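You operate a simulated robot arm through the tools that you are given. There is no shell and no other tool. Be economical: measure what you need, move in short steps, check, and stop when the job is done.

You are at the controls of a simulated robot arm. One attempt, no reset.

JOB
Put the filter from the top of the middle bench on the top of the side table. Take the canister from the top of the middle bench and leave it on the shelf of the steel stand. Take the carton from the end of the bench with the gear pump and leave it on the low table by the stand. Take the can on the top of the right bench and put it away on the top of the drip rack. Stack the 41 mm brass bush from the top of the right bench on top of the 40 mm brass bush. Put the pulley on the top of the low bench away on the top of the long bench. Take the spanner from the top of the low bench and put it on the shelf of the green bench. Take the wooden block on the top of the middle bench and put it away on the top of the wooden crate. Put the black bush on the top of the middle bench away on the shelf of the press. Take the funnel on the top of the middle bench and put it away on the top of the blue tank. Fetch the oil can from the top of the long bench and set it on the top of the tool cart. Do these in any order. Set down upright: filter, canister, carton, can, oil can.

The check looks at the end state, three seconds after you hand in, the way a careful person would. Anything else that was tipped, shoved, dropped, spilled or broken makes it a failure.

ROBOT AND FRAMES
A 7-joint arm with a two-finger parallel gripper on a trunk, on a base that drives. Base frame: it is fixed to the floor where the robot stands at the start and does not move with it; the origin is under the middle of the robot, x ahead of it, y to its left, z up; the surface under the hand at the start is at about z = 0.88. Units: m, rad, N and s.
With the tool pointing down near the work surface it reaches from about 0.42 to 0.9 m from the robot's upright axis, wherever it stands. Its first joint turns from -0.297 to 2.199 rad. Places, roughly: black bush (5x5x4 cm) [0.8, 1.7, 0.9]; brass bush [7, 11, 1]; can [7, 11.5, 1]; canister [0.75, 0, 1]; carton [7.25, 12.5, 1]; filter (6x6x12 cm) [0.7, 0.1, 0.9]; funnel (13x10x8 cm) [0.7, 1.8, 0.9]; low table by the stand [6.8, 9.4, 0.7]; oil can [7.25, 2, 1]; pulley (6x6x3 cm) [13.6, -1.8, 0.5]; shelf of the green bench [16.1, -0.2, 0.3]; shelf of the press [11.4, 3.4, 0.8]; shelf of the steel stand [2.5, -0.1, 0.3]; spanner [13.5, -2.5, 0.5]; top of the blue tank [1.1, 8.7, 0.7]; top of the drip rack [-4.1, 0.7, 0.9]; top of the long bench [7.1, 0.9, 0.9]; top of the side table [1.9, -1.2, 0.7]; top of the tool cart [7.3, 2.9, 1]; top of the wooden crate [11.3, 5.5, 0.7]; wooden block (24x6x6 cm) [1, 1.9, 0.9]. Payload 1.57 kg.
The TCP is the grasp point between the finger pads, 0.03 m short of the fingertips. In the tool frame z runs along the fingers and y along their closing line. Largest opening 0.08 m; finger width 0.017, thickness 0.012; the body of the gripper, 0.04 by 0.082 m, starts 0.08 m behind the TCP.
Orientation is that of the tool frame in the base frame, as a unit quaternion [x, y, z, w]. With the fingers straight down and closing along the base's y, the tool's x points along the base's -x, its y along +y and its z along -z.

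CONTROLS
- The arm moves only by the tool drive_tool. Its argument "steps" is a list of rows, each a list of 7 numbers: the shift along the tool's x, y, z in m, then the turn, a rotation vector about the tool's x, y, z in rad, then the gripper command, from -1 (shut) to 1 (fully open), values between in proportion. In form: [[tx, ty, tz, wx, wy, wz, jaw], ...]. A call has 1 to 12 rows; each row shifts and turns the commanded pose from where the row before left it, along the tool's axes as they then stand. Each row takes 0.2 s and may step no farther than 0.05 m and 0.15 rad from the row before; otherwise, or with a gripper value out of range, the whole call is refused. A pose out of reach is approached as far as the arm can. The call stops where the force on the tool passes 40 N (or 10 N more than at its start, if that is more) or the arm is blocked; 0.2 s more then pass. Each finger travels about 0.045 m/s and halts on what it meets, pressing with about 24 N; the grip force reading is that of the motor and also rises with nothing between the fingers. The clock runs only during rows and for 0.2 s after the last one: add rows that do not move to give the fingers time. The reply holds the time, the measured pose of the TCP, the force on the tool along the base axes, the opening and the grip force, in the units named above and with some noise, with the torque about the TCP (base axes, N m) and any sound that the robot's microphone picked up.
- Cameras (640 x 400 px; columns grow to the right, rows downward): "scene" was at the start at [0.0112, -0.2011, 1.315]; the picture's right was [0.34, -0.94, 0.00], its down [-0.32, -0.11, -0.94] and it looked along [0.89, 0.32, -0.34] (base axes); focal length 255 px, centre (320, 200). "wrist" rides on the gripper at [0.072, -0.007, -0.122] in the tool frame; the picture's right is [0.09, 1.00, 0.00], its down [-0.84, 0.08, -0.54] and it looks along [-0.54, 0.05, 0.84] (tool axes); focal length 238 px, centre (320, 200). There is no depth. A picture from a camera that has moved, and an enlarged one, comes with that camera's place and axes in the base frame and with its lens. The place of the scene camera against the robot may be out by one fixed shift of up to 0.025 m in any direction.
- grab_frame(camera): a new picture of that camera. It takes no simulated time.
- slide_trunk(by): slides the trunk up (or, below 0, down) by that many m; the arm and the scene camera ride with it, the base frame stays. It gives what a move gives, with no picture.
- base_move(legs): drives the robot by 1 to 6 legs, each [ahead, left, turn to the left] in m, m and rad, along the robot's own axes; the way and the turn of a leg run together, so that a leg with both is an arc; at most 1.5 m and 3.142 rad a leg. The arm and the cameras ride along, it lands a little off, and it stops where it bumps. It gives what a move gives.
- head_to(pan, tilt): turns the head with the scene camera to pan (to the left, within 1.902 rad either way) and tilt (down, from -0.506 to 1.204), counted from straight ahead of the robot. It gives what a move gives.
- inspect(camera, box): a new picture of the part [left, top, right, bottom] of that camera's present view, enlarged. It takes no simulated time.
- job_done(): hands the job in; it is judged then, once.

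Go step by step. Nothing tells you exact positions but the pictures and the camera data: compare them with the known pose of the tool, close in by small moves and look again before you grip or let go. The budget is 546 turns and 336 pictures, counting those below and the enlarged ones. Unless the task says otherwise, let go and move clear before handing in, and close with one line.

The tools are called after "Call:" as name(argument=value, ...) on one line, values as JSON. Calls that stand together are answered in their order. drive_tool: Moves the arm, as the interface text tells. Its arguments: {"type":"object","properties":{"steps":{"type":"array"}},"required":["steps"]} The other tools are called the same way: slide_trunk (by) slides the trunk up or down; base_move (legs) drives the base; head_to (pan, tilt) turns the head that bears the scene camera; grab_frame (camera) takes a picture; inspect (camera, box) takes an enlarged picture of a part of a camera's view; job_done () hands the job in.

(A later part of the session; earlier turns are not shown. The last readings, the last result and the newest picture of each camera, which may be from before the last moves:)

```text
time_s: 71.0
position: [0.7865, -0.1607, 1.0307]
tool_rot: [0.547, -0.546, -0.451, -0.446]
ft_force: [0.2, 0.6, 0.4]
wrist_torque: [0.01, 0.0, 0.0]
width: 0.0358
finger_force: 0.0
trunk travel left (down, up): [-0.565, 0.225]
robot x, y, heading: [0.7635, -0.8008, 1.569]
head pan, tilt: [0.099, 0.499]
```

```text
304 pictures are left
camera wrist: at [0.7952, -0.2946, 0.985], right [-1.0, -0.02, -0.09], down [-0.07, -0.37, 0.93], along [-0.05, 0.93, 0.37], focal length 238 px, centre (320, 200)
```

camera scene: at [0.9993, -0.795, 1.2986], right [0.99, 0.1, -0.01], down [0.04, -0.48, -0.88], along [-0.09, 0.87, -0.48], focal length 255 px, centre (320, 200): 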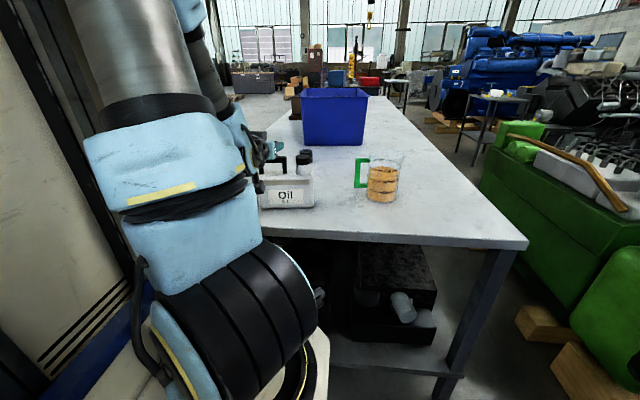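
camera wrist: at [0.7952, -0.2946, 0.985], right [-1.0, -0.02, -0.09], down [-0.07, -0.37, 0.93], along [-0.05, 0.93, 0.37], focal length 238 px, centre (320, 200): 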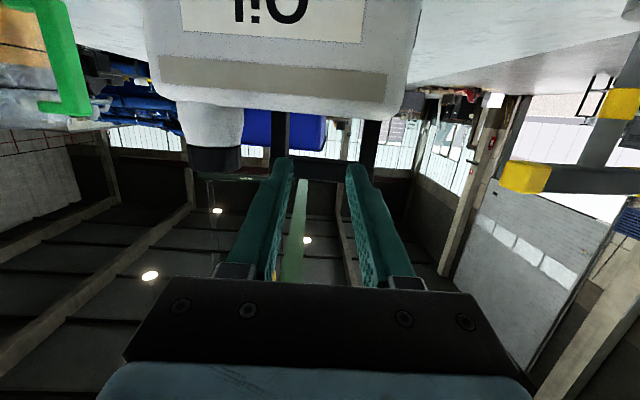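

With this pitch the arm needs more extension; back the base off 0.15 m and re-extend.

Call:
base_move(legs=[[-0.15, 0, 0]])

Call:
drive_tool(steps=[[0, -0.03, 0.0, 0, 0, 0, -0.1], [0, 0, 0.04, 0, 0, 0, -0.1], [0, 0, 0.03, 0, 0, 0, -0.1], [0, 0, 0, 0, 0, 0, -0.1]])

Call:
grab_frame(camera="wrist")

```text
time_s: 72.4
position: [0.7858, -0.3088, 1.0309]
tool_rot: [0.548, -0.546, -0.451, -0.445]
ft_force: [0.0, -0.4, -0.8]
wrist_torque: [0.02, 0.0, 0.07]
width: 0.0358
finger_force: 0.1
trunk travel left (down, up): [-0.565, 0.225]
robot x, y, heading: [0.7669, -0.9489, 1.575]
head pan, tilt: [0.099, 0.499]
```

```text
time_s: 73.4
position: [0.8223, -0.2475, 1.0489]
tool_rot: [-0.538, 0.549, 0.462, 0.442]
ft_force: [-0.1, 0.0, -0.2]
wrist_torque: [0.02, 0.03, 0.01]
width: 0.0357
finger_force: 0.0
out of reach, approached as far as the arm can: row 1, 3
trunk travel left (down, up): [-0.565, 0.225]
robot x, y, heading: [0.7671, -0.9538, 1.577]
head pan, tilt: [0.099, 0.499]
```

```text
303 pictures are left
camera wrist: at [0.828, -0.3804, 1.0003], right [-1.0, -0.02, -0.06], down [-0.05, -0.38, 0.92], along [-0.04, 0.92, 0.38], focal length 238 px, centre (320, 200)
```

wrist: 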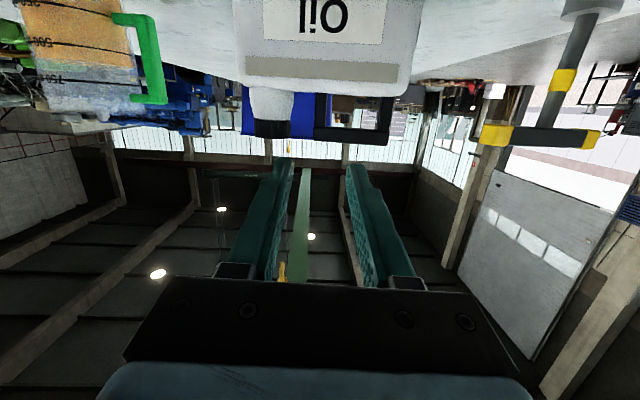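

The arm seems limited towards its right; shift the base 0.25 m right so that the canister lies to its left front.

Call:
base_move(legs=[[0, -0.25, 0]])

Call:
drive_tool(steps=[[0, 0.05, 0, 0, 0, 0, -0.1], [0, 0.05, 0, 0, 0, 0, -0.1], [0, 0.05, 0, 0, 0, 0, -0.1], [0, 0.05, 0, 0, 0, 0, -0.1], [0, 0.04, 0, 0, 0, 0, -0.1], [0.03, 0, 0, 0, 0, 0, -0.1], [0, 0, 0, 0, 0, 0, -0.1]])

```text
time_s: 75.2
position: [1.0745, -0.2464, 1.0461]
tool_rot: [-0.539, 0.55, 0.461, 0.442]
ft_force: [0.0, 0.0, -0.3]
wrist_torque: [0.0, 0.01, 0.0]
width: 0.0358
finger_force: 0.0
trunk travel left (down, up): [-0.565, 0.225]
robot x, y, heading: [1.0188, -0.9499, 1.576]
head pan, tilt: [0.099, 0.499]
```

```text
time_s: 76.3
position: [1.0481, -0.2244, 1.0673]
tool_rot: [-0.474, 0.615, 0.391, 0.495]
ft_force: [-0.2, -0.1, -0.2]
wrist_torque: [-0.01, 0.02, 0.01]
width: 0.0359
finger_force: 0.1
out of reach, approached as far as the arm can: row 3, 4, 5
trunk travel left (down, up): [-0.565, 0.225]
robot x, y, heading: [1.0167, -0.9526, 1.576]
head pan, tilt: [0.099, 0.499]
stopped in row 5: the arm was blocked; the commanded pose is now the measured one
```

Blocked—let me see the arm's shape.

Call:
head_to(pan=0.5, tilt=0.3)

Call:
grab_frame(camera="scene")

Call:
grab_frame(camera="wrist")

```text
time_s: 77.1
position: [1.0507, -0.2255, 1.0678]
tool_rot: [-0.473, 0.615, 0.391, 0.495]
ft_force: [0.9, 0.1, -0.4]
wrist_torque: [-0.02, 0.0, 0.04]
width: 0.036
finger_force: 0.0
trunk travel left (down, up): [-0.565, 0.225]
robot x, y, heading: [1.0201, -0.9465, 1.578]
head pan, tilt: [0.499, 0.3]
```

```text
302 pictures are left
camera scene: at [1.2254, -0.9469, 1.2308], right [0.88, 0.48, -0.01], down [0.13, -0.26, -0.96], along [-0.46, 0.84, -0.29], focal length 255 px, centre (320, 200)
```

scene: 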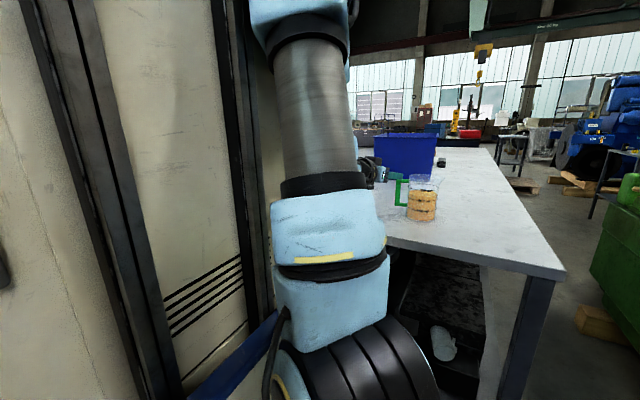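

```text
301 pictures are left
camera wrist: at [1.0229, -0.3578, 1.0232], right [-0.97, 0.23, -0.08], down [-0.15, -0.33, 0.93], along [0.19, 0.92, 0.36], focal length 238 px, centre (320, 200)
```

wrist: 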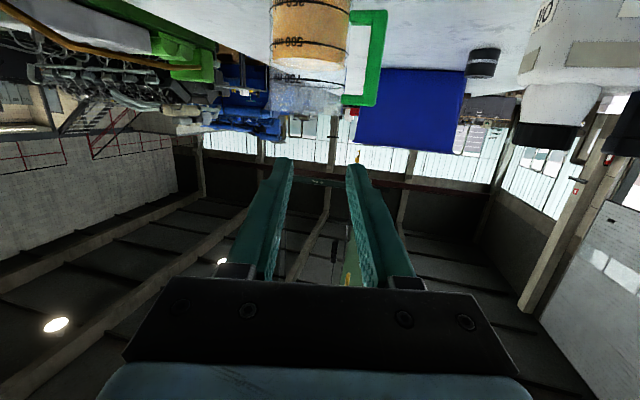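

The arm is limited by its own tower/wrist. I'll use a moderate pitch (22° below horizontal): reset the orientation, go back left, and re-stage in front of the canister.

Call:
drive_tool(steps=[[0, 0, -0.01, -0.078, 0.059, -0.028, -0.1], [0, 0, -0.01, -0.078, 0.059, -0.028, -0.1], [0, 0, 0, -0.078, 0.059, -0.028, -0.1], [0, 0, 0, 0, 0, 0, -0.1]])

Call:
base_move(legs=[[0, 0.23, -0.005]])

Call:
grab_frame(camera="wrist")

```text
time_s: 78.1
position: [1.0113, -0.2509, 1.0769]
tool_rot: [0.598, -0.573, -0.398, -0.395]
ft_force: [0.2, 0.8, -0.1]
wrist_torque: [0.0, -0.02, 0.02]
width: 0.0358
finger_force: 0.0
trunk travel left (down, up): [-0.565, 0.225]
robot x, y, heading: [1.0178, -0.9526, 1.573]
head pan, tilt: [0.499, 0.3]
```

```text
time_s: 79.9
position: [0.7859, -0.249, 1.0749]
tool_rot: [0.595, -0.574, -0.398, -0.397]
ft_force: [-0.4, 0.0, 0.6]
wrist_torque: [0.01, -0.03, 0.0]
width: 0.0359
finger_force: 0.0
trunk travel left (down, up): [-0.565, 0.225]
robot x, y, heading: [0.7891, -0.9492, 1.57]
head pan, tilt: [0.499, 0.3]
```

```text
300 pictures are left
camera wrist: at [0.7967, -0.3899, 1.0542], right [-0.99, -0.06, -0.1], down [-0.09, -0.2, 0.98], along [-0.08, 0.98, 0.19], focal length 238 px, centre (320, 200)
```

wrist: 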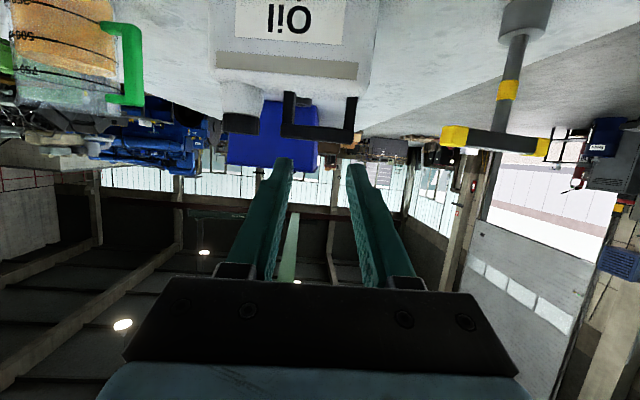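

Orientation is good. Align laterally (−36 mm) and advance half-way.

Call:
drive_tool(steps=[[0.011, -0.036, 0, 0, 0, 0, -0.1], [0, 0, 0.04, 0, 0, 0, -0.1], [0, 0, 0.03, 0, 0, 0, -0.1], [0, 0, 0, 0, 0, 0, -0.1]])

Call:
grab_frame(camera="wrist")

```text
time_s: 80.9
position: [0.8316, -0.2067, 1.0575]
tool_rot: [0.587, -0.578, -0.408, -0.394]
ft_force: [-0.5, 0.4, -0.1]
wrist_torque: [0.02, 0.02, 0.0]
width: 0.0361
finger_force: 0.0
out of reach, approached as far as the arm can: row 3
trunk travel left (down, up): [-0.565, 0.225]
robot x, y, heading: [0.7895, -0.952, 1.569]
head pan, tilt: [0.499, 0.3]
```

```text
299 pictures are left
camera wrist: at [0.8431, -0.3466, 1.0348], right [-1.0, -0.06, -0.08], down [-0.06, -0.21, 0.98], along [-0.07, 0.98, 0.21], focal length 238 px, centre (320, 200)
```

wrist: 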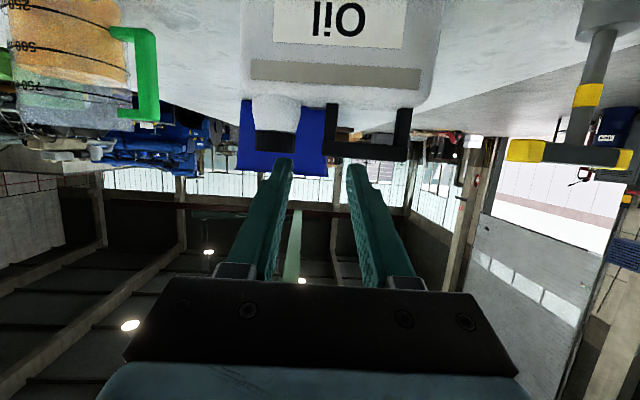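

Arm at its limit, so I'll use the trunk and base for the final approach: nudge left 12 mm, lower the trunk 52 mm, then check.

Call:
drive_tool(steps=[[0, 0.012, -0.01, 0, 0, 0, -0.1], [0, 0, 0, 0, 0, 0, -0.1]])

Call:
slide_trunk(by=-0.055)

Call:
grab_frame(camera="wrist")

```text
time_s: 81.5
position: [0.8312, -0.2073, 1.0564]
tool_rot: [-0.584, 0.585, 0.405, 0.391]
ft_force: [-0.3, 0.4, -0.7]
wrist_torque: [0.0, -0.03, 0.02]
width: 0.0362
finger_force: 0.1
trunk travel left (down, up): [-0.565, 0.225]
robot x, y, heading: [0.7927, -0.949, 1.574]
head pan, tilt: [0.499, 0.3]
```

```text
time_s: 82.4
position: [0.8273, -0.2124, 1.0069]
tool_rot: [0.583, -0.582, -0.412, -0.39]
ft_force: [-0.3, 0.3, 0.2]
wrist_torque: [-0.04, 0.03, -0.02]
width: 0.036
finger_force: 0.2
trunk travel left (down, up): [-0.51, 0.28]
robot x, y, heading: [0.7903, -0.9513, 1.566]
head pan, tilt: [0.499, 0.3]
```

```text
298 pictures are left
camera wrist: at [0.837, -0.3523, 0.9823], right [-1.0, -0.05, -0.06], down [-0.05, -0.21, 0.98], along [-0.06, 0.98, 0.21], focal length 238 px, centre (320, 200)
```

wrist: 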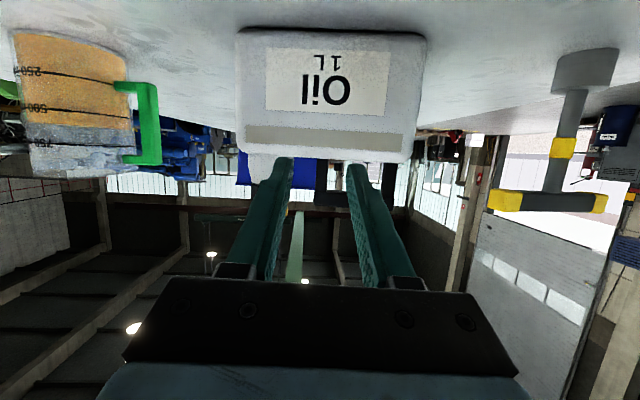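

Fine alignment: 6 mm left, 6 mm up, then drive the base forward 85 mm.

Call:
drive_tool(steps=[[-0.006, 0.006, 0, 0, 0, 0, -0.1], [0, 0, 0, 0, 0, 0, -0.1]])

Call:
base_move(legs=[[0.07, 0, 0]])

Call:
inspect(camera="wrist", box=[200, 50, 440, 200])

```text
time_s: 83.0
position: [0.8239, -0.2078, 1.0081]
tool_rot: [-0.583, 0.583, 0.411, 0.39]
ft_force: [-0.3, 1.4, -0.1]
wrist_torque: [0.01, 0.01, -0.01]
width: 0.0359
finger_force: 0.1
trunk travel left (down, up): [-0.51, 0.28]
robot x, y, heading: [0.7899, -0.9528, 1.568]
head pan, tilt: [0.499, 0.3]
```

```text
time_s: 84.0
position: [0.8237, -0.1376, 1.0085]
tool_rot: [0.584, -0.583, -0.41, -0.389]
ft_force: [1.0, -0.3, 0.1]
wrist_torque: [-0.03, 0.01, -0.01]
width: 0.0362
finger_force: 0.1
trunk travel left (down, up): [-0.51, 0.28]
robot x, y, heading: [0.7902, -0.8808, 1.569]
head pan, tilt: [0.499, 0.3]
```

```text
2.67 times, centred on (320, 125) of wrist
camera zoom: at [0.8328, -0.2778, 0.986], right [-1.0, -0.05, -0.06], down [-0.05, -0.21, 0.98], along [-0.06, 0.98, 0.2], focal length 636 px, centre (320, 400)
```

zoom: 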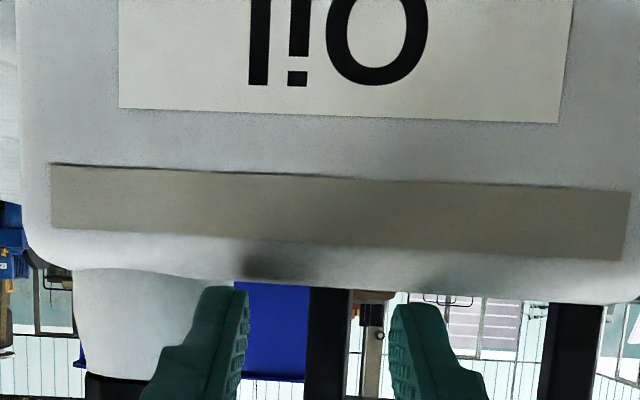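

Fingertips are just in front of the body's top edge. Narrow the opening to 26 mm, raise 6 mm and shift 2 mm.

Call:
drive_tool(steps=[[0, 0.002, 0, 0, 0, 0, -0.35], [0, 0, 0, 0, 0, 0, -0.35]])

Call:
slide_trunk(by=0.007)

Call:
inspect(camera="wrist", box=[200, 50, 440, 200])

```text
time_s: 84.6
position: [0.8272, -0.1349, 1.0131]
tool_rot: [-0.576, 0.587, 0.416, 0.388]
ft_force: [0.5, -0.5, -0.3]
wrist_torque: [0.01, 0.02, 0.0]
width: 0.0261
finger_force: 0.1
trunk travel left (down, up): [-0.51, 0.28]
robot x, y, heading: [0.7884, -0.8797, 1.576]
head pan, tilt: [0.499, 0.3]
```

```text
time_s: 85.2
position: [0.8259, -0.1341, 1.0187]
tool_rot: [-0.578, 0.586, 0.416, 0.387]
ft_force: [1.0, 0.5, 0.1]
wrist_torque: [0.03, 0.0, -0.04]
width: 0.0262
finger_force: 0.0
trunk travel left (down, up): [-0.517, 0.273]
robot x, y, heading: [0.7895, -0.8782, 1.567]
head pan, tilt: [0.499, 0.3]
```

```text
2.67 times, centred on (320, 125) of wrist
camera zoom: at [0.8347, -0.276, 0.996], right [-1.0, -0.04, -0.05], down [-0.04, -0.21, 0.98], along [-0.05, 0.98, 0.21], focal length 636 px, centre (320, 400)
```

zoom: 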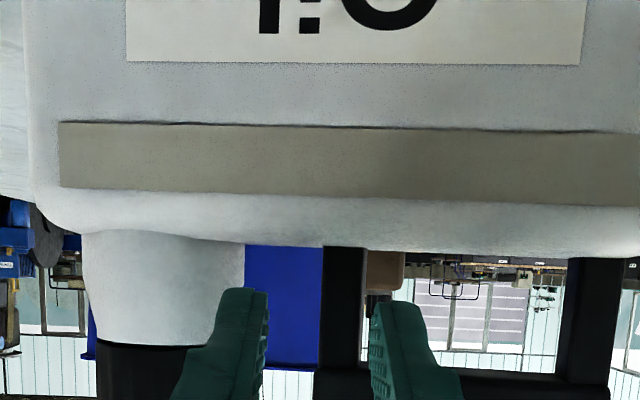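

Call:
slide_trunk(by=-0.004)

Call:
base_move(legs=[[0.005, 0.006, 0]])

Call:
inspect(camera="wrist", box=[200, 50, 440, 200])

```text
time_s: 85.7
position: [0.8277, -0.1352, 1.0209]
tool_rot: [-0.576, 0.587, 0.416, 0.389]
ft_force: [-0.8, -0.5, 0.0]
wrist_torque: [0.05, 0.0, -0.01]
width: 0.0261
finger_force: 0.1
trunk travel left (down, up): [-0.513, 0.277]
robot x, y, heading: [0.7872, -0.8763, 1.571]
head pan, tilt: [0.499, 0.3]
```

```text
time_s: 86.5
position: [0.8214, -0.1308, 1.0204]
tool_rot: [-0.575, 0.587, 0.417, 0.388]
ft_force: [-0.2, 1.0, -0.3]
wrist_torque: [0.0, 0.02, -0.02]
width: 0.0262
finger_force: 0.1
trunk travel left (down, up): [-0.513, 0.277]
robot x, y, heading: [0.7824, -0.8777, 1.572]
head pan, tilt: [0.499, 0.3]
```

```text
2.67 times, centred on (320, 125) of wrist
camera zoom: at [0.8285, -0.2709, 0.9967], right [-1.0, -0.04, -0.04], down [-0.03, -0.21, 0.98], along [-0.05, 0.98, 0.21], focal length 636 px, centre (320, 400)
```

zoom: 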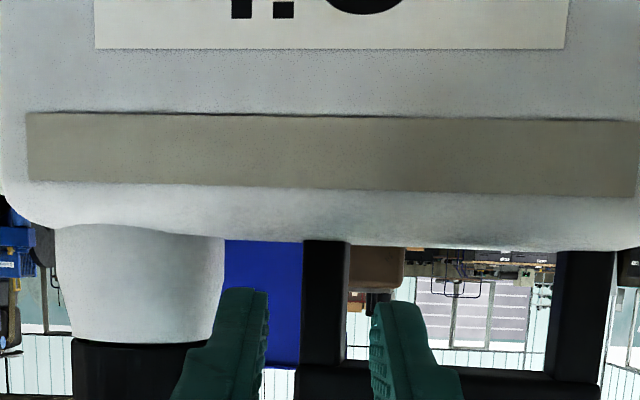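

Call:
slide_trunk(by=-0.006)

Call:
base_move(legs=[[0.015, 0.001, 0]])

Call:
inspect(camera="wrist", box=[200, 50, 440, 200])

```text
time_s: 87.0
position: [0.821, -0.1327, 1.0201]
tool_rot: [-0.57, 0.589, 0.421, 0.389]
ft_force: [0.0, 0.0, 0.5]
wrist_torque: [0.02, -0.02, 0.01]
width: 0.0262
finger_force: 0.0
trunk travel left (down, up): [-0.507, 0.283]
robot x, y, heading: [0.7869, -0.8769, 1.57]
head pan, tilt: [0.499, 0.3]
```

```text
time_s: 87.8
position: [0.8197, -0.1187, 1.0199]
tool_rot: [-0.57, 0.589, 0.42, 0.389]
ft_force: [-0.1, -0.6, -0.1]
wrist_torque: [-0.01, 0.02, 0.02]
width: 0.0261
finger_force: 0.0
trunk travel left (down, up): [-0.507, 0.283]
robot x, y, heading: [0.7804, -0.8642, 1.57]
head pan, tilt: [0.499, 0.3]
```

```text
2.67 times, centred on (320, 125) of wrist
camera zoom: at [0.8264, -0.2578, 0.9948], right [-1.0, -0.04, -0.03], down [-0.02, -0.22, 0.97], along [-0.04, 0.97, 0.22], focal length 636 px, centre (320, 400)
```

zoom: 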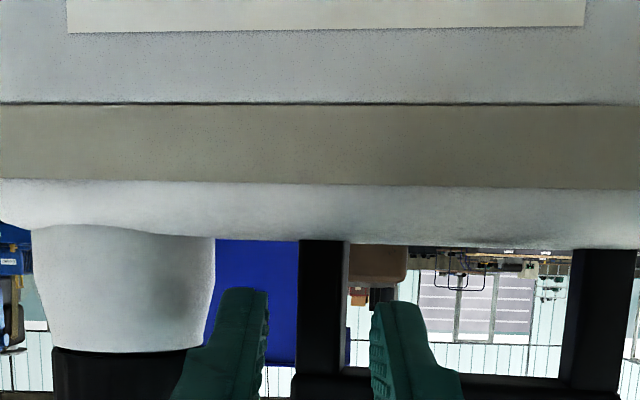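

Call:
drive_tool(steps=[[0.008, 0, 0, 0, 0, 0, -0.35], [0, 0, 0, 0, 0, 0, -0.35]])

Call:
inspect(camera="wrist", box=[200, 50, 440, 200])

```text
time_s: 88.4
position: [0.8234, -0.1216, 1.0185]
tool_rot: [-0.564, 0.592, 0.427, 0.386]
ft_force: [-0.9, -0.2, 0.2]
wrist_torque: [0.01, 0.01, -0.02]
width: 0.0263
finger_force: 0.0
trunk travel left (down, up): [-0.507, 0.283]
robot x, y, heading: [0.7895, -0.8624, 1.572]
head pan, tilt: [0.499, 0.3]
```

```text
2.67 times, centred on (320, 125) of wrist
camera zoom: at [0.8302, -0.261, 0.9923], right [-1.0, -0.03, -0.02], down [-0.01, -0.23, 0.97], along [-0.03, 0.97, 0.23], focal length 636 px, centre (320, 400)
```

zoom: 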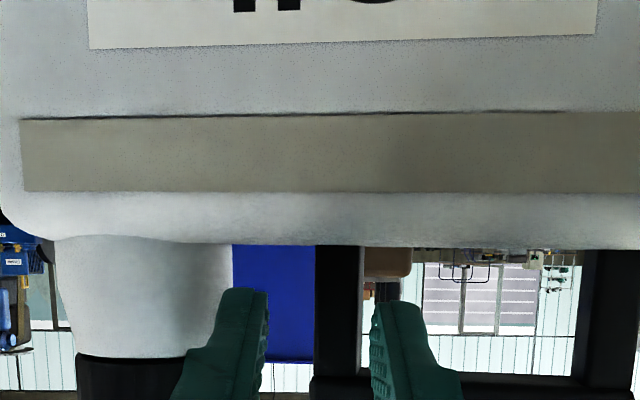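

Call:
slide_trunk(by=-0.012)

Call:
inspect(camera="wrist", box=[200, 50, 440, 200])

```text
time_s: 89.0
position: [0.8235, -0.1235, 1.0084]
tool_rot: [-0.564, 0.591, 0.43, 0.386]
ft_force: [-0.2, -1.1, 0.6]
wrist_torque: [0.03, -0.04, -0.01]
width: 0.0261
finger_force: 0.0
trunk travel left (down, up): [-0.495, 0.295]
robot x, y, heading: [0.7815, -0.8591, 1.57]
head pan, tilt: [0.499, 0.3]
```

```text
2.67 times, centred on (320, 125) of wrist
camera zoom: at [0.8286, -0.2626, 0.9824], right [-1.0, -0.03, -0.01], down [-0.01, -0.23, 0.97], along [-0.04, 0.97, 0.23], focal length 636 px, centre (320, 400)
```

zoom: 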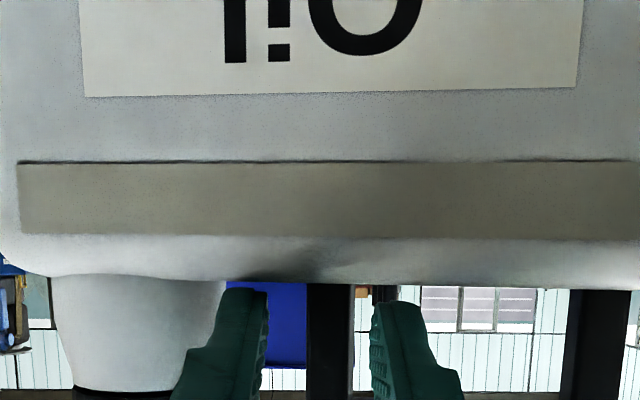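

Call:
slide_trunk(by=0.003)

Call:
base_move(legs=[[0.013, 0.001, 0]])

Call:
inspect(camera="wrist", box=[200, 50, 440, 200])

```text
time_s: 89.5
position: [0.8212, -0.122, 1.0093]
tool_rot: [-0.564, 0.59, 0.429, 0.387]
ft_force: [0.0, 2.4, 5.3]
wrist_torque: [0.13, -0.1, -0.02]
width: 0.0257
finger_force: 0.0
trunk travel left (down, up): [-0.498, 0.292]
robot x, y, heading: [0.7823, -0.8593, 1.567]
head pan, tilt: [0.499, 0.3]
```

```text
time_s: 90.3
position: [0.8215, -0.1101, 1.0095]
tool_rot: [-0.565, 0.59, 0.428, 0.386]
ft_force: [-0.8, -0.3, 6.2]
wrist_torque: [0.12, -0.1, -0.06]
width: 0.0257
finger_force: 0.0
trunk travel left (down, up): [-0.498, 0.292]
robot x, y, heading: [0.7826, -0.8483, 1.57]
head pan, tilt: [0.499, 0.3]
```

```text
2.67 times, centred on (320, 125) of wrist
camera zoom: at [0.828, -0.2504, 0.9829], right [-1.0, -0.04, -0.02], down [-0.01, -0.23, 0.97], along [-0.04, 0.97, 0.23], focal length 636 px, centre (320, 400)
```

zoom: 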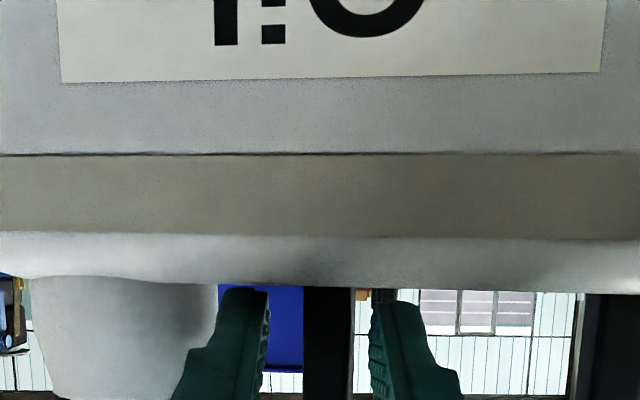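

A finger lightly rests on the body top (6 N). Raise 3 mm, go 8 mm further and close on the post.

Call:
slide_trunk(by=0.004)

Call:
base_move(legs=[[0.008, 0, 0]])

Call:
drive_tool(steps=[[0, 0, 0, 0, 0, 0, -1], [0, 0, 0, 0, 0, 0, -1], [0, 0, 0, 0, 0, 0, -1]])

Call:
grab_frame(camera="wrist")

```text
time_s: 90.8
position: [0.8214, -0.108, 1.0163]
tool_rot: [-0.562, 0.592, 0.43, 0.386]
ft_force: [0.0, -0.5, 0.1]
wrist_torque: [-0.03, -0.02, 0.04]
width: 0.026
finger_force: 0.1
trunk travel left (down, up): [-0.502, 0.288]
robot x, y, heading: [0.7822, -0.8506, 1.571]
head pan, tilt: [0.499, 0.3]
```

```text
time_s: 91.5
position: [0.821, -0.1026, 1.0174]
tool_rot: [-0.563, 0.591, 0.431, 0.385]
ft_force: [0.5, -0.3, -5.8]
wrist_torque: [-0.02, -0.12, -0.02]
width: 0.0253
finger_force: 0.1
trunk travel left (down, up): [-0.502, 0.288]
robot x, y, heading: [0.7821, -0.8442, 1.57]
head pan, tilt: [0.499, 0.3]
```

```text
time_s: 92.3
position: [0.8204, -0.1009, 1.0188]
tool_rot: [-0.562, 0.592, 0.431, 0.385]
ft_force: [1.7, -0.6, 0.1]
wrist_torque: [-0.21, -0.52, 0.01]
width: 0.013
finger_force: 24.5
trunk travel left (down, up): [-0.502, 0.288]
robot x, y, heading: [0.7813, -0.8402, 1.57]
head pan, tilt: [0.499, 0.3]
```

```text
290 pictures are left
camera wrist: at [0.826, -0.2416, 0.991], right [-1.0, -0.03, -0.01], down [0.0, -0.23, 0.97], along [-0.03, 0.97, 0.23], focal length 238 px, centre (320, 200)
```

wrist: 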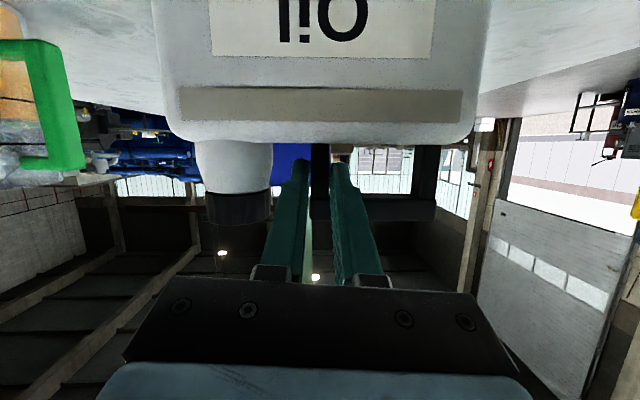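

Gripping the post (13 mm). Lift with the trunk.

Call:
slide_trunk(by=0.06)

Call:
grab_frame(camera="wrist")

```text
time_s: 93.3
position: [0.8194, -0.103, 1.0789]
tool_rot: [-0.563, 0.592, 0.431, 0.384]
ft_force: [0.4, 0.3, -9.5]
wrist_torque: [-0.2, -0.05, 0.01]
width: 0.0117
finger_force: 23.7
trunk travel left (down, up): [-0.562, 0.228]
robot x, y, heading: [0.779, -0.837, 1.569]
head pan, tilt: [0.499, 0.3]
```

```text
289 pictures are left
camera wrist: at [0.8256, -0.242, 1.0517], right [-1.0, -0.04, -0.01], down [0.0, -0.23, 0.97], along [-0.04, 0.97, 0.23], focal length 238 px, centre (320, 200)
```

wrist: 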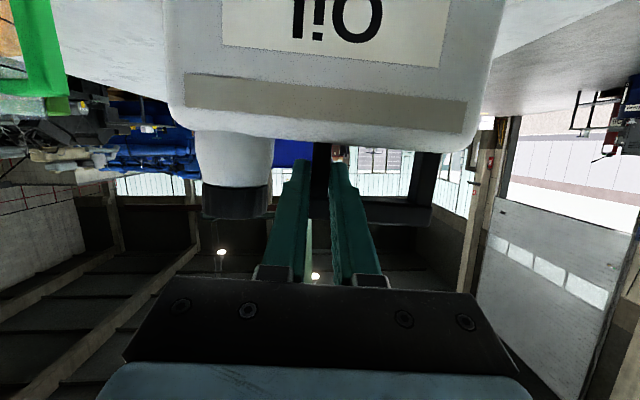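

Canister is held (~1 kg). Raise, and drive around the side table to the front of the stand.

Call:
slide_trunk(by=0.15)

Call:
base_move(legs=[[-1.15, 0, 0], [0, -1.4, 0], [0, -0.4, 0], [0.35, 0, 0]])

Call:
head_to(pan=0.1, tilt=0.5)

Call:
grab_frame(camera="scene")

Call:
grab_frame(camera="wrist")

```text
time_s: 95.1
position: [0.8137, -0.1031, 1.2266]
tool_rot: [-0.564, 0.59, 0.428, 0.388]
ft_force: [0.6, 0.1, -9.8]
wrist_torque: [-0.18, -0.05, 0.0]
width: 0.0119
finger_force: 24.2
trunk travel left (down, up): [-0.712, 0.078]
robot x, y, heading: [0.7814, -0.8395, 1.571]
head pan, tilt: [0.499, 0.3]
```

```text
time_s: 111.5
position: [2.6174, -0.8573, 1.2275]
tool_rot: [-0.569, 0.586, 0.431, 0.385]
ft_force: [0.4, -0.4, -9.0]
wrist_torque: [-0.2, 0.02, 0.03]
width: 0.0117
finger_force: 24.1
trunk travel left (down, up): [-0.712, 0.078]
robot x, y, heading: [2.5948, -1.5953, 1.586]
head pan, tilt: [0.499, 0.3]
```

```text
time_s: 112.3
position: [2.6176, -0.8569, 1.2265]
tool_rot: [-0.569, 0.586, 0.43, 0.384]
ft_force: [0.5, 0.1, -9.9]
wrist_torque: [-0.17, -0.03, -0.01]
width: 0.0116
finger_force: 23.8
trunk travel left (down, up): [-0.712, 0.078]
robot x, y, heading: [2.5944, -1.5946, 1.581]
head pan, tilt: [0.099, 0.499]
```

```text
288 pictures are left
camera scene: at [2.8208, -1.5817, 1.3625], right [0.99, 0.11, 0.0], down [0.05, -0.48, -0.88], along [-0.1, 0.87, -0.48], focal length 255 px, centre (320, 200)
```

scene: 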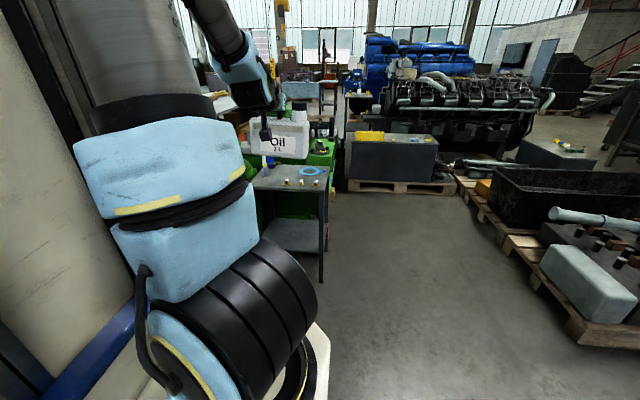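

```text
287 pictures are left
camera wrist: at [2.6255, -0.9966, 1.2006], right [-1.0, -0.05, -0.02], down [-0.01, -0.23, 0.97], along [-0.05, 0.97, 0.23], focal length 238 px, centre (320, 200)
```

wrist: 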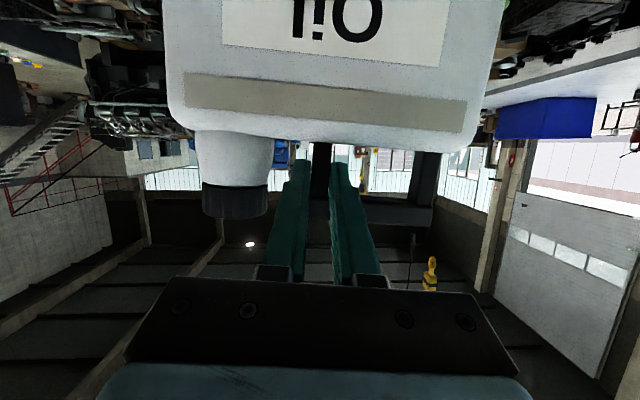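

The stand: front edge y ≈ -0.28, x 2.28–2.69, top ≈ 0.71, shelf ≈ 0.27. To keep my left side clear of the side table I approach at an angle from the right front.

Call:
base_move(legs=[[0, -0.43, 0], [0, 0, 0.34], [0.35, 0, 0]])

Call:
slide_trunk(by=-0.55)

Call:
head_to(pan=0.0, tilt=0.4)

Call:
grab_frame(camera="scene")

Call:
grab_frame(camera="wrist")

```text
time_s: 117.9
position: [2.6926, -0.5509, 1.2274]
tool_rot: [0.657, -0.485, -0.488, -0.309]
ft_force: [0.5, -0.6, -9.7]
wrist_torque: [-0.18, -0.09, -0.01]
width: 0.012
finger_force: 24.1
trunk travel left (down, up): [-0.712, 0.078]
robot x, y, heading: [2.907, -1.2567, 1.914]
head pan, tilt: [0.099, 0.499]
```

```text
refused: -0.55 is not a number from -0.4 to 0.4
```

```text
time_s: 118.6
position: [2.6914, -0.551, 1.2271]
tool_rot: [0.657, -0.486, -0.487, -0.309]
ft_force: [0.5, 1.1, -8.8]
wrist_torque: [-0.15, -0.1, 0.04]
width: 0.0117
finger_force: 23.4
trunk travel left (down, up): [-0.712, 0.078]
robot x, y, heading: [2.9089, -1.256, 1.913]
head pan, tilt: [0.0, 0.4]
```

```text
286 pictures are left
camera scene: at [3.1243, -1.1686, 1.3716], right [0.94, 0.33, 0.0], down [0.13, -0.37, -0.92], along [-0.31, 0.87, -0.39], focal length 255 px, centre (320, 200)
```

scene: 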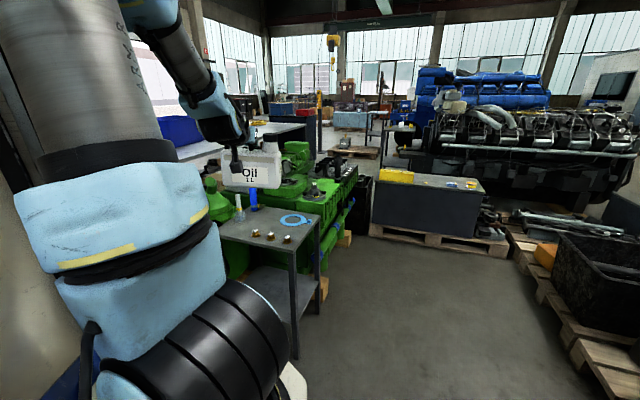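

```text
285 pictures are left
camera wrist: at [2.7443, -0.6813, 1.2003], right [-0.93, -0.37, -0.02], down [0.07, -0.22, 0.97], along [-0.36, 0.9, 0.23], focal length 238 px, centre (320, 200)
```

wrist: 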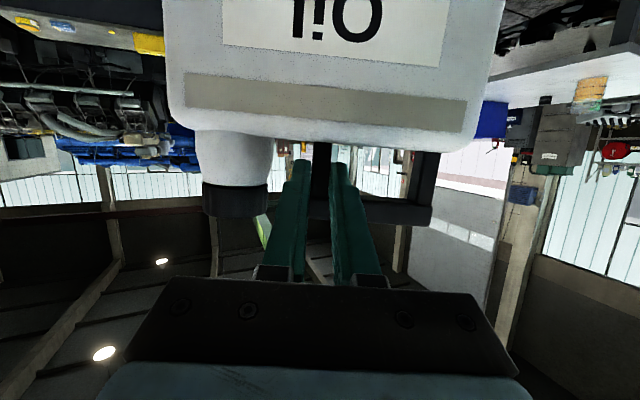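

Lower the trunk in two strokes here in the free space before the stand.

Call:
slide_trunk(by=-0.4)

Call:
slide_trunk(by=-0.31)

Call:
drive_tool(steps=[[0.02, 0, 0.01, 0, 0.05, 0, -1], [0.02, 0, 0.01, 0, 0.05, 0, -1], [0.02, 0, 0.01, 0, 0.05, 0, -1], [0, 0, 0, 0, 0, 0, -1]])

Call:
grab_frame(camera="wrist")

Call:
grab_frame(camera="scene")

```text
time_s: 122.4
position: [2.6971, -0.5501, 0.8302]
tool_rot: [0.652, -0.488, -0.493, -0.305]
ft_force: [0.3, 0.0, -10.4]
wrist_torque: [-0.12, -0.08, 0.0]
width: 0.0118
finger_force: 24.1
trunk travel left (down, up): [-0.312, 0.478]
robot x, y, heading: [2.9087, -1.2545, 1.91]
head pan, tilt: [0.0, 0.4]
```

```text
time_s: 125.5
position: [2.6945, -0.5514, 0.5225]
tool_rot: [0.651, -0.488, -0.495, -0.304]
ft_force: [0.4, -1.2, -9.3]
wrist_torque: [-0.16, -0.13, -0.02]
width: 0.0117
finger_force: 24.3
trunk travel left (down, up): [-0.002, 0.788]
robot x, y, heading: [2.9074, -1.2529, 1.908]
head pan, tilt: [0.0, 0.4]
```

```text
time_s: 126.5
position: [2.6938, -0.5566, 0.4726]
tool_rot: [0.68, -0.511, -0.455, -0.264]
ft_force: [0.4, -0.1, -9.5]
wrist_torque: [-0.09, -0.1, -0.01]
width: 0.0121
finger_force: 23.8
out of reach, approached as far as the arm can: row 3
trunk travel left (down, up): [-0.002, 0.788]
robot x, y, heading: [2.9062, -1.2536, 1.908]
head pan, tilt: [0.0, 0.4]
```

```text
284 pictures are left
camera wrist: at [2.7475, -0.6889, 0.4634], right [-0.93, -0.38, 0.02], down [0.06, -0.09, 0.99], along [-0.37, 0.92, 0.11], focal length 238 px, centre (320, 200)
```

wrist: 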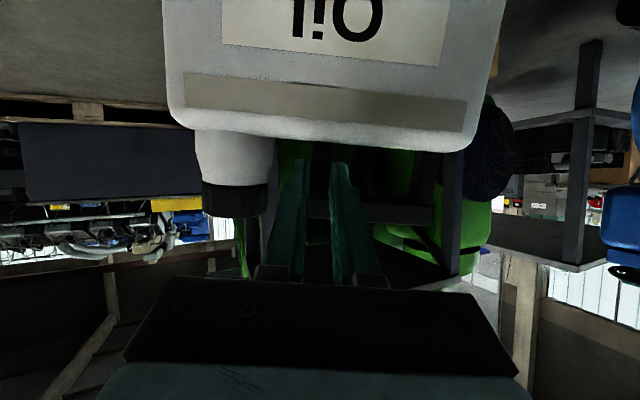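

```text
283 pictures are left
camera scene: at [3.1295, -1.1689, 0.6589], right [0.94, 0.33, -0.01], down [0.12, -0.37, -0.92], along [-0.31, 0.87, -0.39], focal length 255 px, centre (320, 200)
```

scene: 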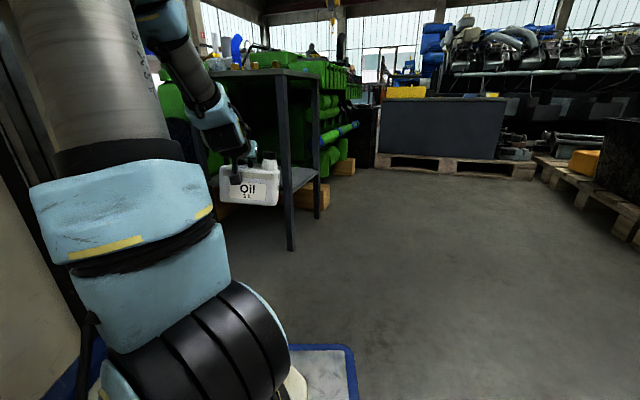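

Call:
inspect(camera="scene", box=[190, 130, 350, 230])

```text
4.00 times, centred on (270, 180) of scene
camera zoom: at [3.1295, -1.1689, 0.6589], right [0.94, 0.33, -0.01], down [0.12, -0.37, -0.92], along [-0.31, 0.87, -0.39], focal length 1018 px, centre (520, 280)
```

zoom: 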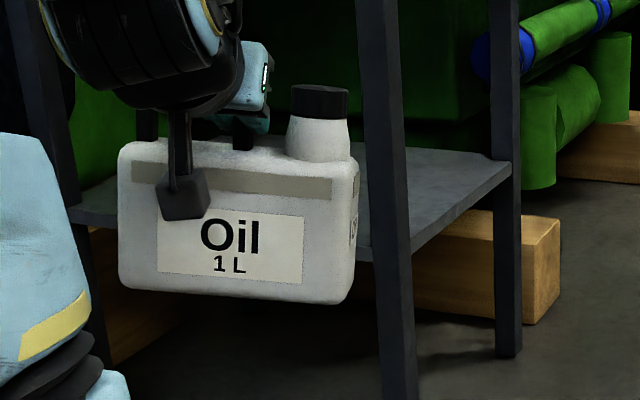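

Shelf surface ≈ 0.30; the canister's base is ~0.03 above it. Shift left 7 cm to clear the right leg, then drive in.

Call:
base_move(legs=[[0, 0.07, 0], [0.22, 0, 0]])

Call:
inspect(camera="scene", box=[160, 60, 400, 210])

Call:
grab_frame(camera="wrist")

```text
time_s: 128.8
position: [2.5514, -0.3706, 0.4713]
tool_rot: [0.682, -0.511, -0.453, -0.263]
ft_force: [-0.8, -0.3, -10.2]
wrist_torque: [-0.07, -0.09, 0.03]
width: 0.0118
finger_force: 24.1
trunk travel left (down, up): [-0.002, 0.788]
robot x, y, heading: [2.7714, -1.0716, 1.918]
head pan, tilt: [0.0, 0.4]
```

```text
2.67 times, centred on (280, 135) of scene
camera zoom: at [2.9885, -0.9819, 0.6597], right [0.94, 0.34, -0.01], down [0.12, -0.37, -0.92], along [-0.31, 0.87, -0.39], focal length 679 px, centre (427, 373)
```

zoom: 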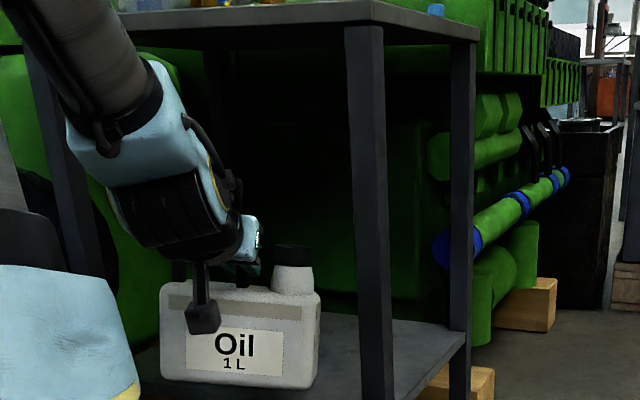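

```text
280 pictures are left
camera wrist: at [2.6058, -0.5029, 0.4624], right [-0.92, -0.38, 0.02], down [0.06, -0.09, 0.99], along [-0.38, 0.92, 0.1], focal length 238 px, centre (320, 200)
```

wrist: 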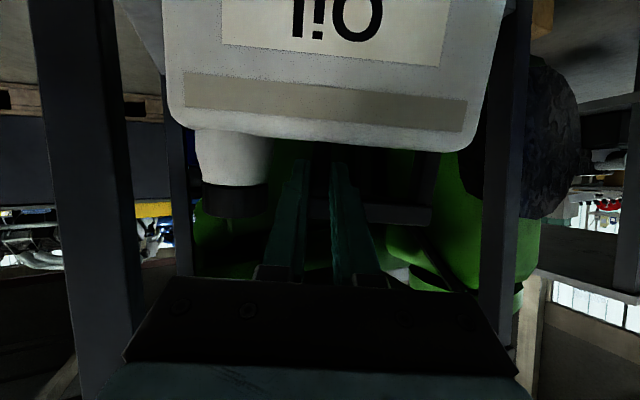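

Call:
base_move(legs=[[0.19, 0.0, 0]])

Call:
inspect(camera="scene", box=[120, 20, 440, 220])

```text
time_s: 130.3
position: [2.4855, -0.1897, 0.473]
tool_rot: [0.68, -0.512, -0.454, -0.263]
ft_force: [-0.9, -0.2, -9.7]
wrist_torque: [-0.05, -0.11, -0.02]
width: 0.0117
finger_force: 24.3
trunk travel left (down, up): [-0.002, 0.788]
robot x, y, heading: [2.6994, -0.8869, 1.915]
head pan, tilt: [0.0, 0.4]
```

```text
2.00 times, centred on (280, 120) of scene
camera zoom: at [2.921, -0.7998, 0.6604], right [0.94, 0.34, -0.01], down [0.13, -0.37, -0.92], along [-0.31, 0.87, -0.39], focal length 509 px, centre (400, 360)
```

zoom: 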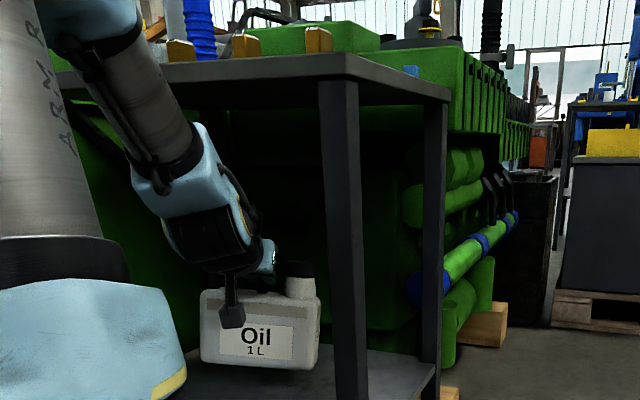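

Inside the shelf. Lower gently with a slight extra pitch.

Call:
drive_tool(steps=[[0.009, 0, 0.0045, 0, 0.04, 0, -1], [0.009, 0, 0.0045, 0, 0.04, 0, -1], [0.009, 0, 0.0045, 0, 0.04, 0, -1], [0, 0, 0, 0, 0, 0, -1]])

Call:
inspect(camera="scene", box=[200, 120, 360, 220])

```text
time_s: 131.3
position: [2.4879, -0.194, 0.4625]
tool_rot: [0.698, -0.529, -0.428, -0.224]
ft_force: [0.6, 0.7, -9.7]
wrist_torque: [0.03, -0.08, -0.01]
width: 0.0118
finger_force: 23.9
out of reach, approached as far as the arm can: row 3
trunk travel left (down, up): [-0.002, 0.788]
robot x, y, heading: [2.7, -0.8867, 1.914]
head pan, tilt: [0.0, 0.4]
```

```text
4.00 times, centred on (280, 170) of scene
camera zoom: at [2.9233, -0.8005, 0.6607], right [0.94, 0.34, -0.01], down [0.12, -0.37, -0.92], along [-0.31, 0.87, -0.39], focal length 1018 px, centre (480, 320)
```

zoom: 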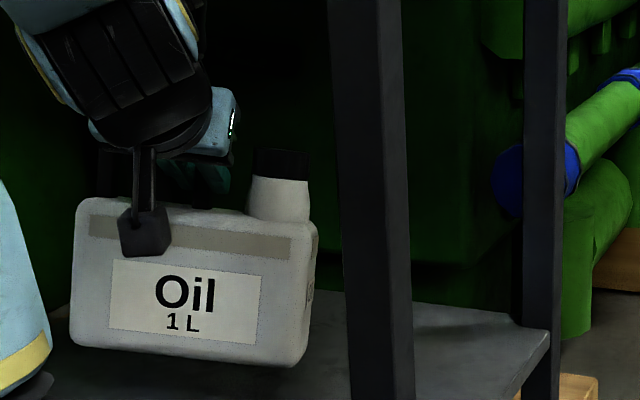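

Call:
drive_tool(steps=[[0.0085, 0, 0.0055, 0, 0.06, 0, -1], [0.0085, 0, 0.006, 0, 0.06, 0, -1], [0, 0, 0, 0, 0, 0, -1]])

Call:
inspect(camera="scene", box=[200, 120, 360, 220])

```text
time_s: 132.2
position: [2.4879, -0.2014, 0.4491]
tool_rot: [0.719, -0.542, -0.389, -0.196]
ft_force: [0.3, -0.1, -9.8]
wrist_torque: [0.05, -0.04, 0.0]
width: 0.0117
finger_force: 23.9
out of reach, approached as far as the arm can: row 1, 2
trunk travel left (down, up): [-0.002, 0.788]
robot x, y, heading: [2.702, -0.8869, 1.917]
head pan, tilt: [0.0, 0.4]
```

```text
4.00 times, centred on (280, 170) of scene
camera zoom: at [2.923, -0.8002, 0.6607], right [0.94, 0.34, -0.01], down [0.12, -0.37, -0.92], along [-0.31, 0.87, -0.39], focal length 1018 px, centre (480, 320)
```

zoom: 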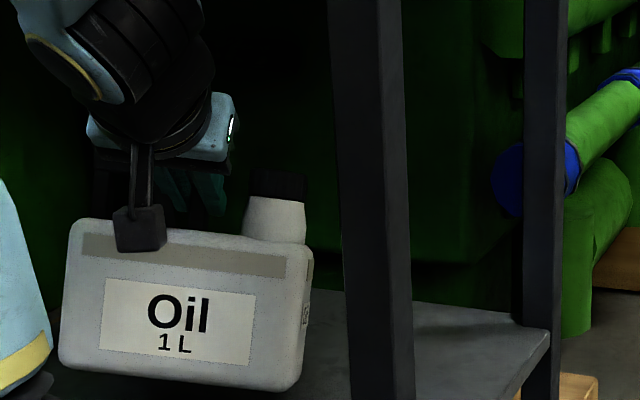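

Call:
drive_tool(steps=[[0.008, 0, 0.006, 0, 0, -0.06, -1], [0.008, 0, 0.006, 0, 0, -0.03, -1], [0, 0, 0, 0, 0, 0, -1]])

Call:
inspect(camera="scene", box=[200, 120, 360, 220])

```text
time_s: 132.9
position: [2.4879, -0.2113, 0.4352]
tool_rot: [0.744, -0.51, -0.376, -0.211]
ft_force: [-0.6, 0.1, -9.3]
wrist_torque: [0.05, -0.01, -0.02]
width: 0.0115
finger_force: 23.8
out of reach, approached as far as the arm can: row 1, 2
trunk travel left (down, up): [-0.002, 0.788]
robot x, y, heading: [2.7035, -0.8914, 1.913]
head pan, tilt: [0.0, 0.4]
```

```text
4.00 times, centred on (280, 170) of scene
camera zoom: at [2.9232, -0.8003, 0.6594], right [0.94, 0.34, -0.01], down [0.12, -0.37, -0.92], along [-0.31, 0.87, -0.39], focal length 1018 px, centre (480, 320)
```

zoom: 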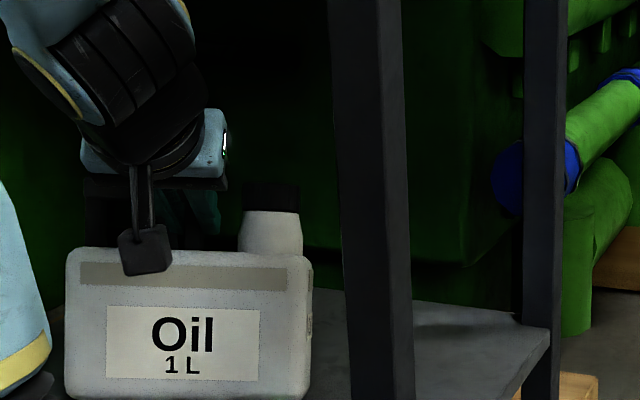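

Call:
base_move(legs=[[0.05, 0.0, 0]])

Call:
drive_tool(steps=[[0.007, 0, 0.007, 0, 0, 0, -1], [0.007, 0, 0.007, 0, 0, 0, -1], [0, 0, 0, 0, 0, 0, -1]])

Call:
grab_frame(camera="scene")

```text
time_s: 133.9
position: [2.4729, -0.1647, 0.4341]
tool_rot: [0.745, -0.51, -0.375, -0.211]
ft_force: [0.2, -0.9, -8.7]
wrist_torque: [0.04, 0.04, 0.03]
width: 0.012
finger_force: 23.9
trunk travel left (down, up): [-0.002, 0.788]
robot x, y, heading: [2.6878, -0.8414, 1.912]
head pan, tilt: [0.0, 0.4]
```

```text
time_s: 134.7
position: [2.4719, -0.1666, 0.4356]
tool_rot: [0.737, -0.511, -0.391, -0.207]
ft_force: [-1.0, -0.7, 1.1]
wrist_torque: [0.32, -0.5, -0.05]
width: 0.0119
finger_force: 23.9
out of reach, approached as far as the arm can: row 2
trunk travel left (down, up): [-0.002, 0.788]
robot x, y, heading: [2.6844, -0.8379, 1.913]
head pan, tilt: [0.0, 0.4]
```

```text
275 pictures are left
camera scene: at [2.9066, -0.7531, 0.6586], right [0.94, 0.34, -0.01], down [0.12, -0.37, -0.92], along [-0.31, 0.87, -0.39], focal length 255 px, centre (320, 200)
```

scene: 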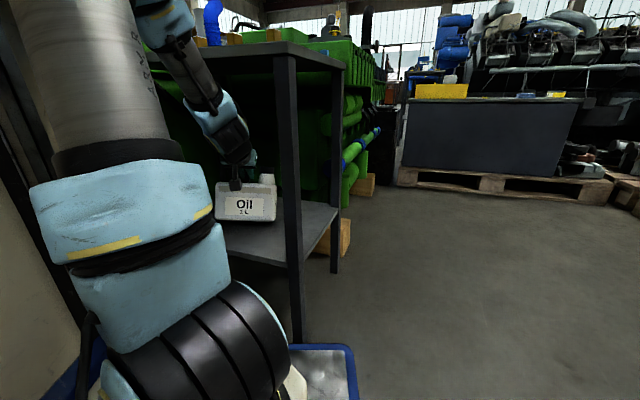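

The shelf now takes about 10 N. Zoom to see the contact, then press a little.

Call:
drive_tool(steps=[[0.008, 0, 0.006, 0, 0, 0, -1], [0.008, 0, 0.006, 0, 0, 0, -1], [0, 0, 0, 0, 0, 0, -1]])

Call:
inspect(camera="scene", box=[190, 160, 318, 240])

Call:
inspect(camera="wrist", box=[120, 0, 520, 250])

```text
time_s: 135.5
position: [2.4733, -0.1762, 0.4249]
tool_rot: [0.737, -0.51, -0.393, -0.207]
ft_force: [-2.1, 1.7, 19.3]
wrist_torque: [0.76, -0.3, -0.05]
width: 0.014
finger_force: 23.9
out of reach, approached as far as the arm can: row 1, 2
trunk travel left (down, up): [-0.002, 0.788]
robot x, y, heading: [2.6872, -0.8406, 1.913]
head pan, tilt: [0.0, 0.4]
```

```text
5.00 times, centred on (254, 200) of scene
camera zoom: at [2.9068, -0.7532, 0.6585], right [0.94, 0.34, -0.01], down [0.12, -0.37, -0.92], along [-0.31, 0.87, -0.39], focal length 1273 px, centre (650, 200)
```

zoom: 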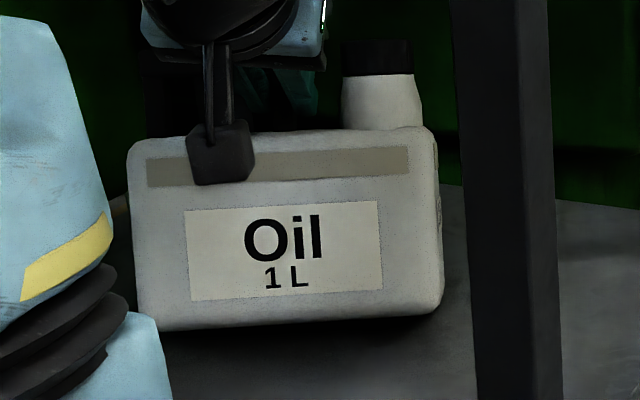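

```text
1.60 times, centred on (320, 125) of wrist
camera zoom: at [2.5363, -0.3027, 0.4422], right [-0.9, -0.45, 0.02], down [-0.01, 0.08, 1.0], along [-0.45, 0.89, -0.08], focal length 381 px, centre (320, 320)
```

zoom: 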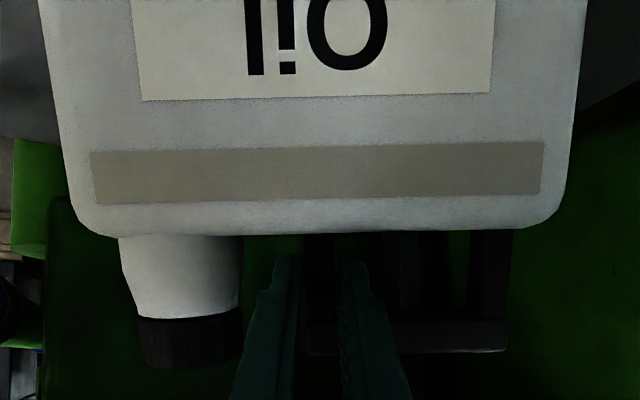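

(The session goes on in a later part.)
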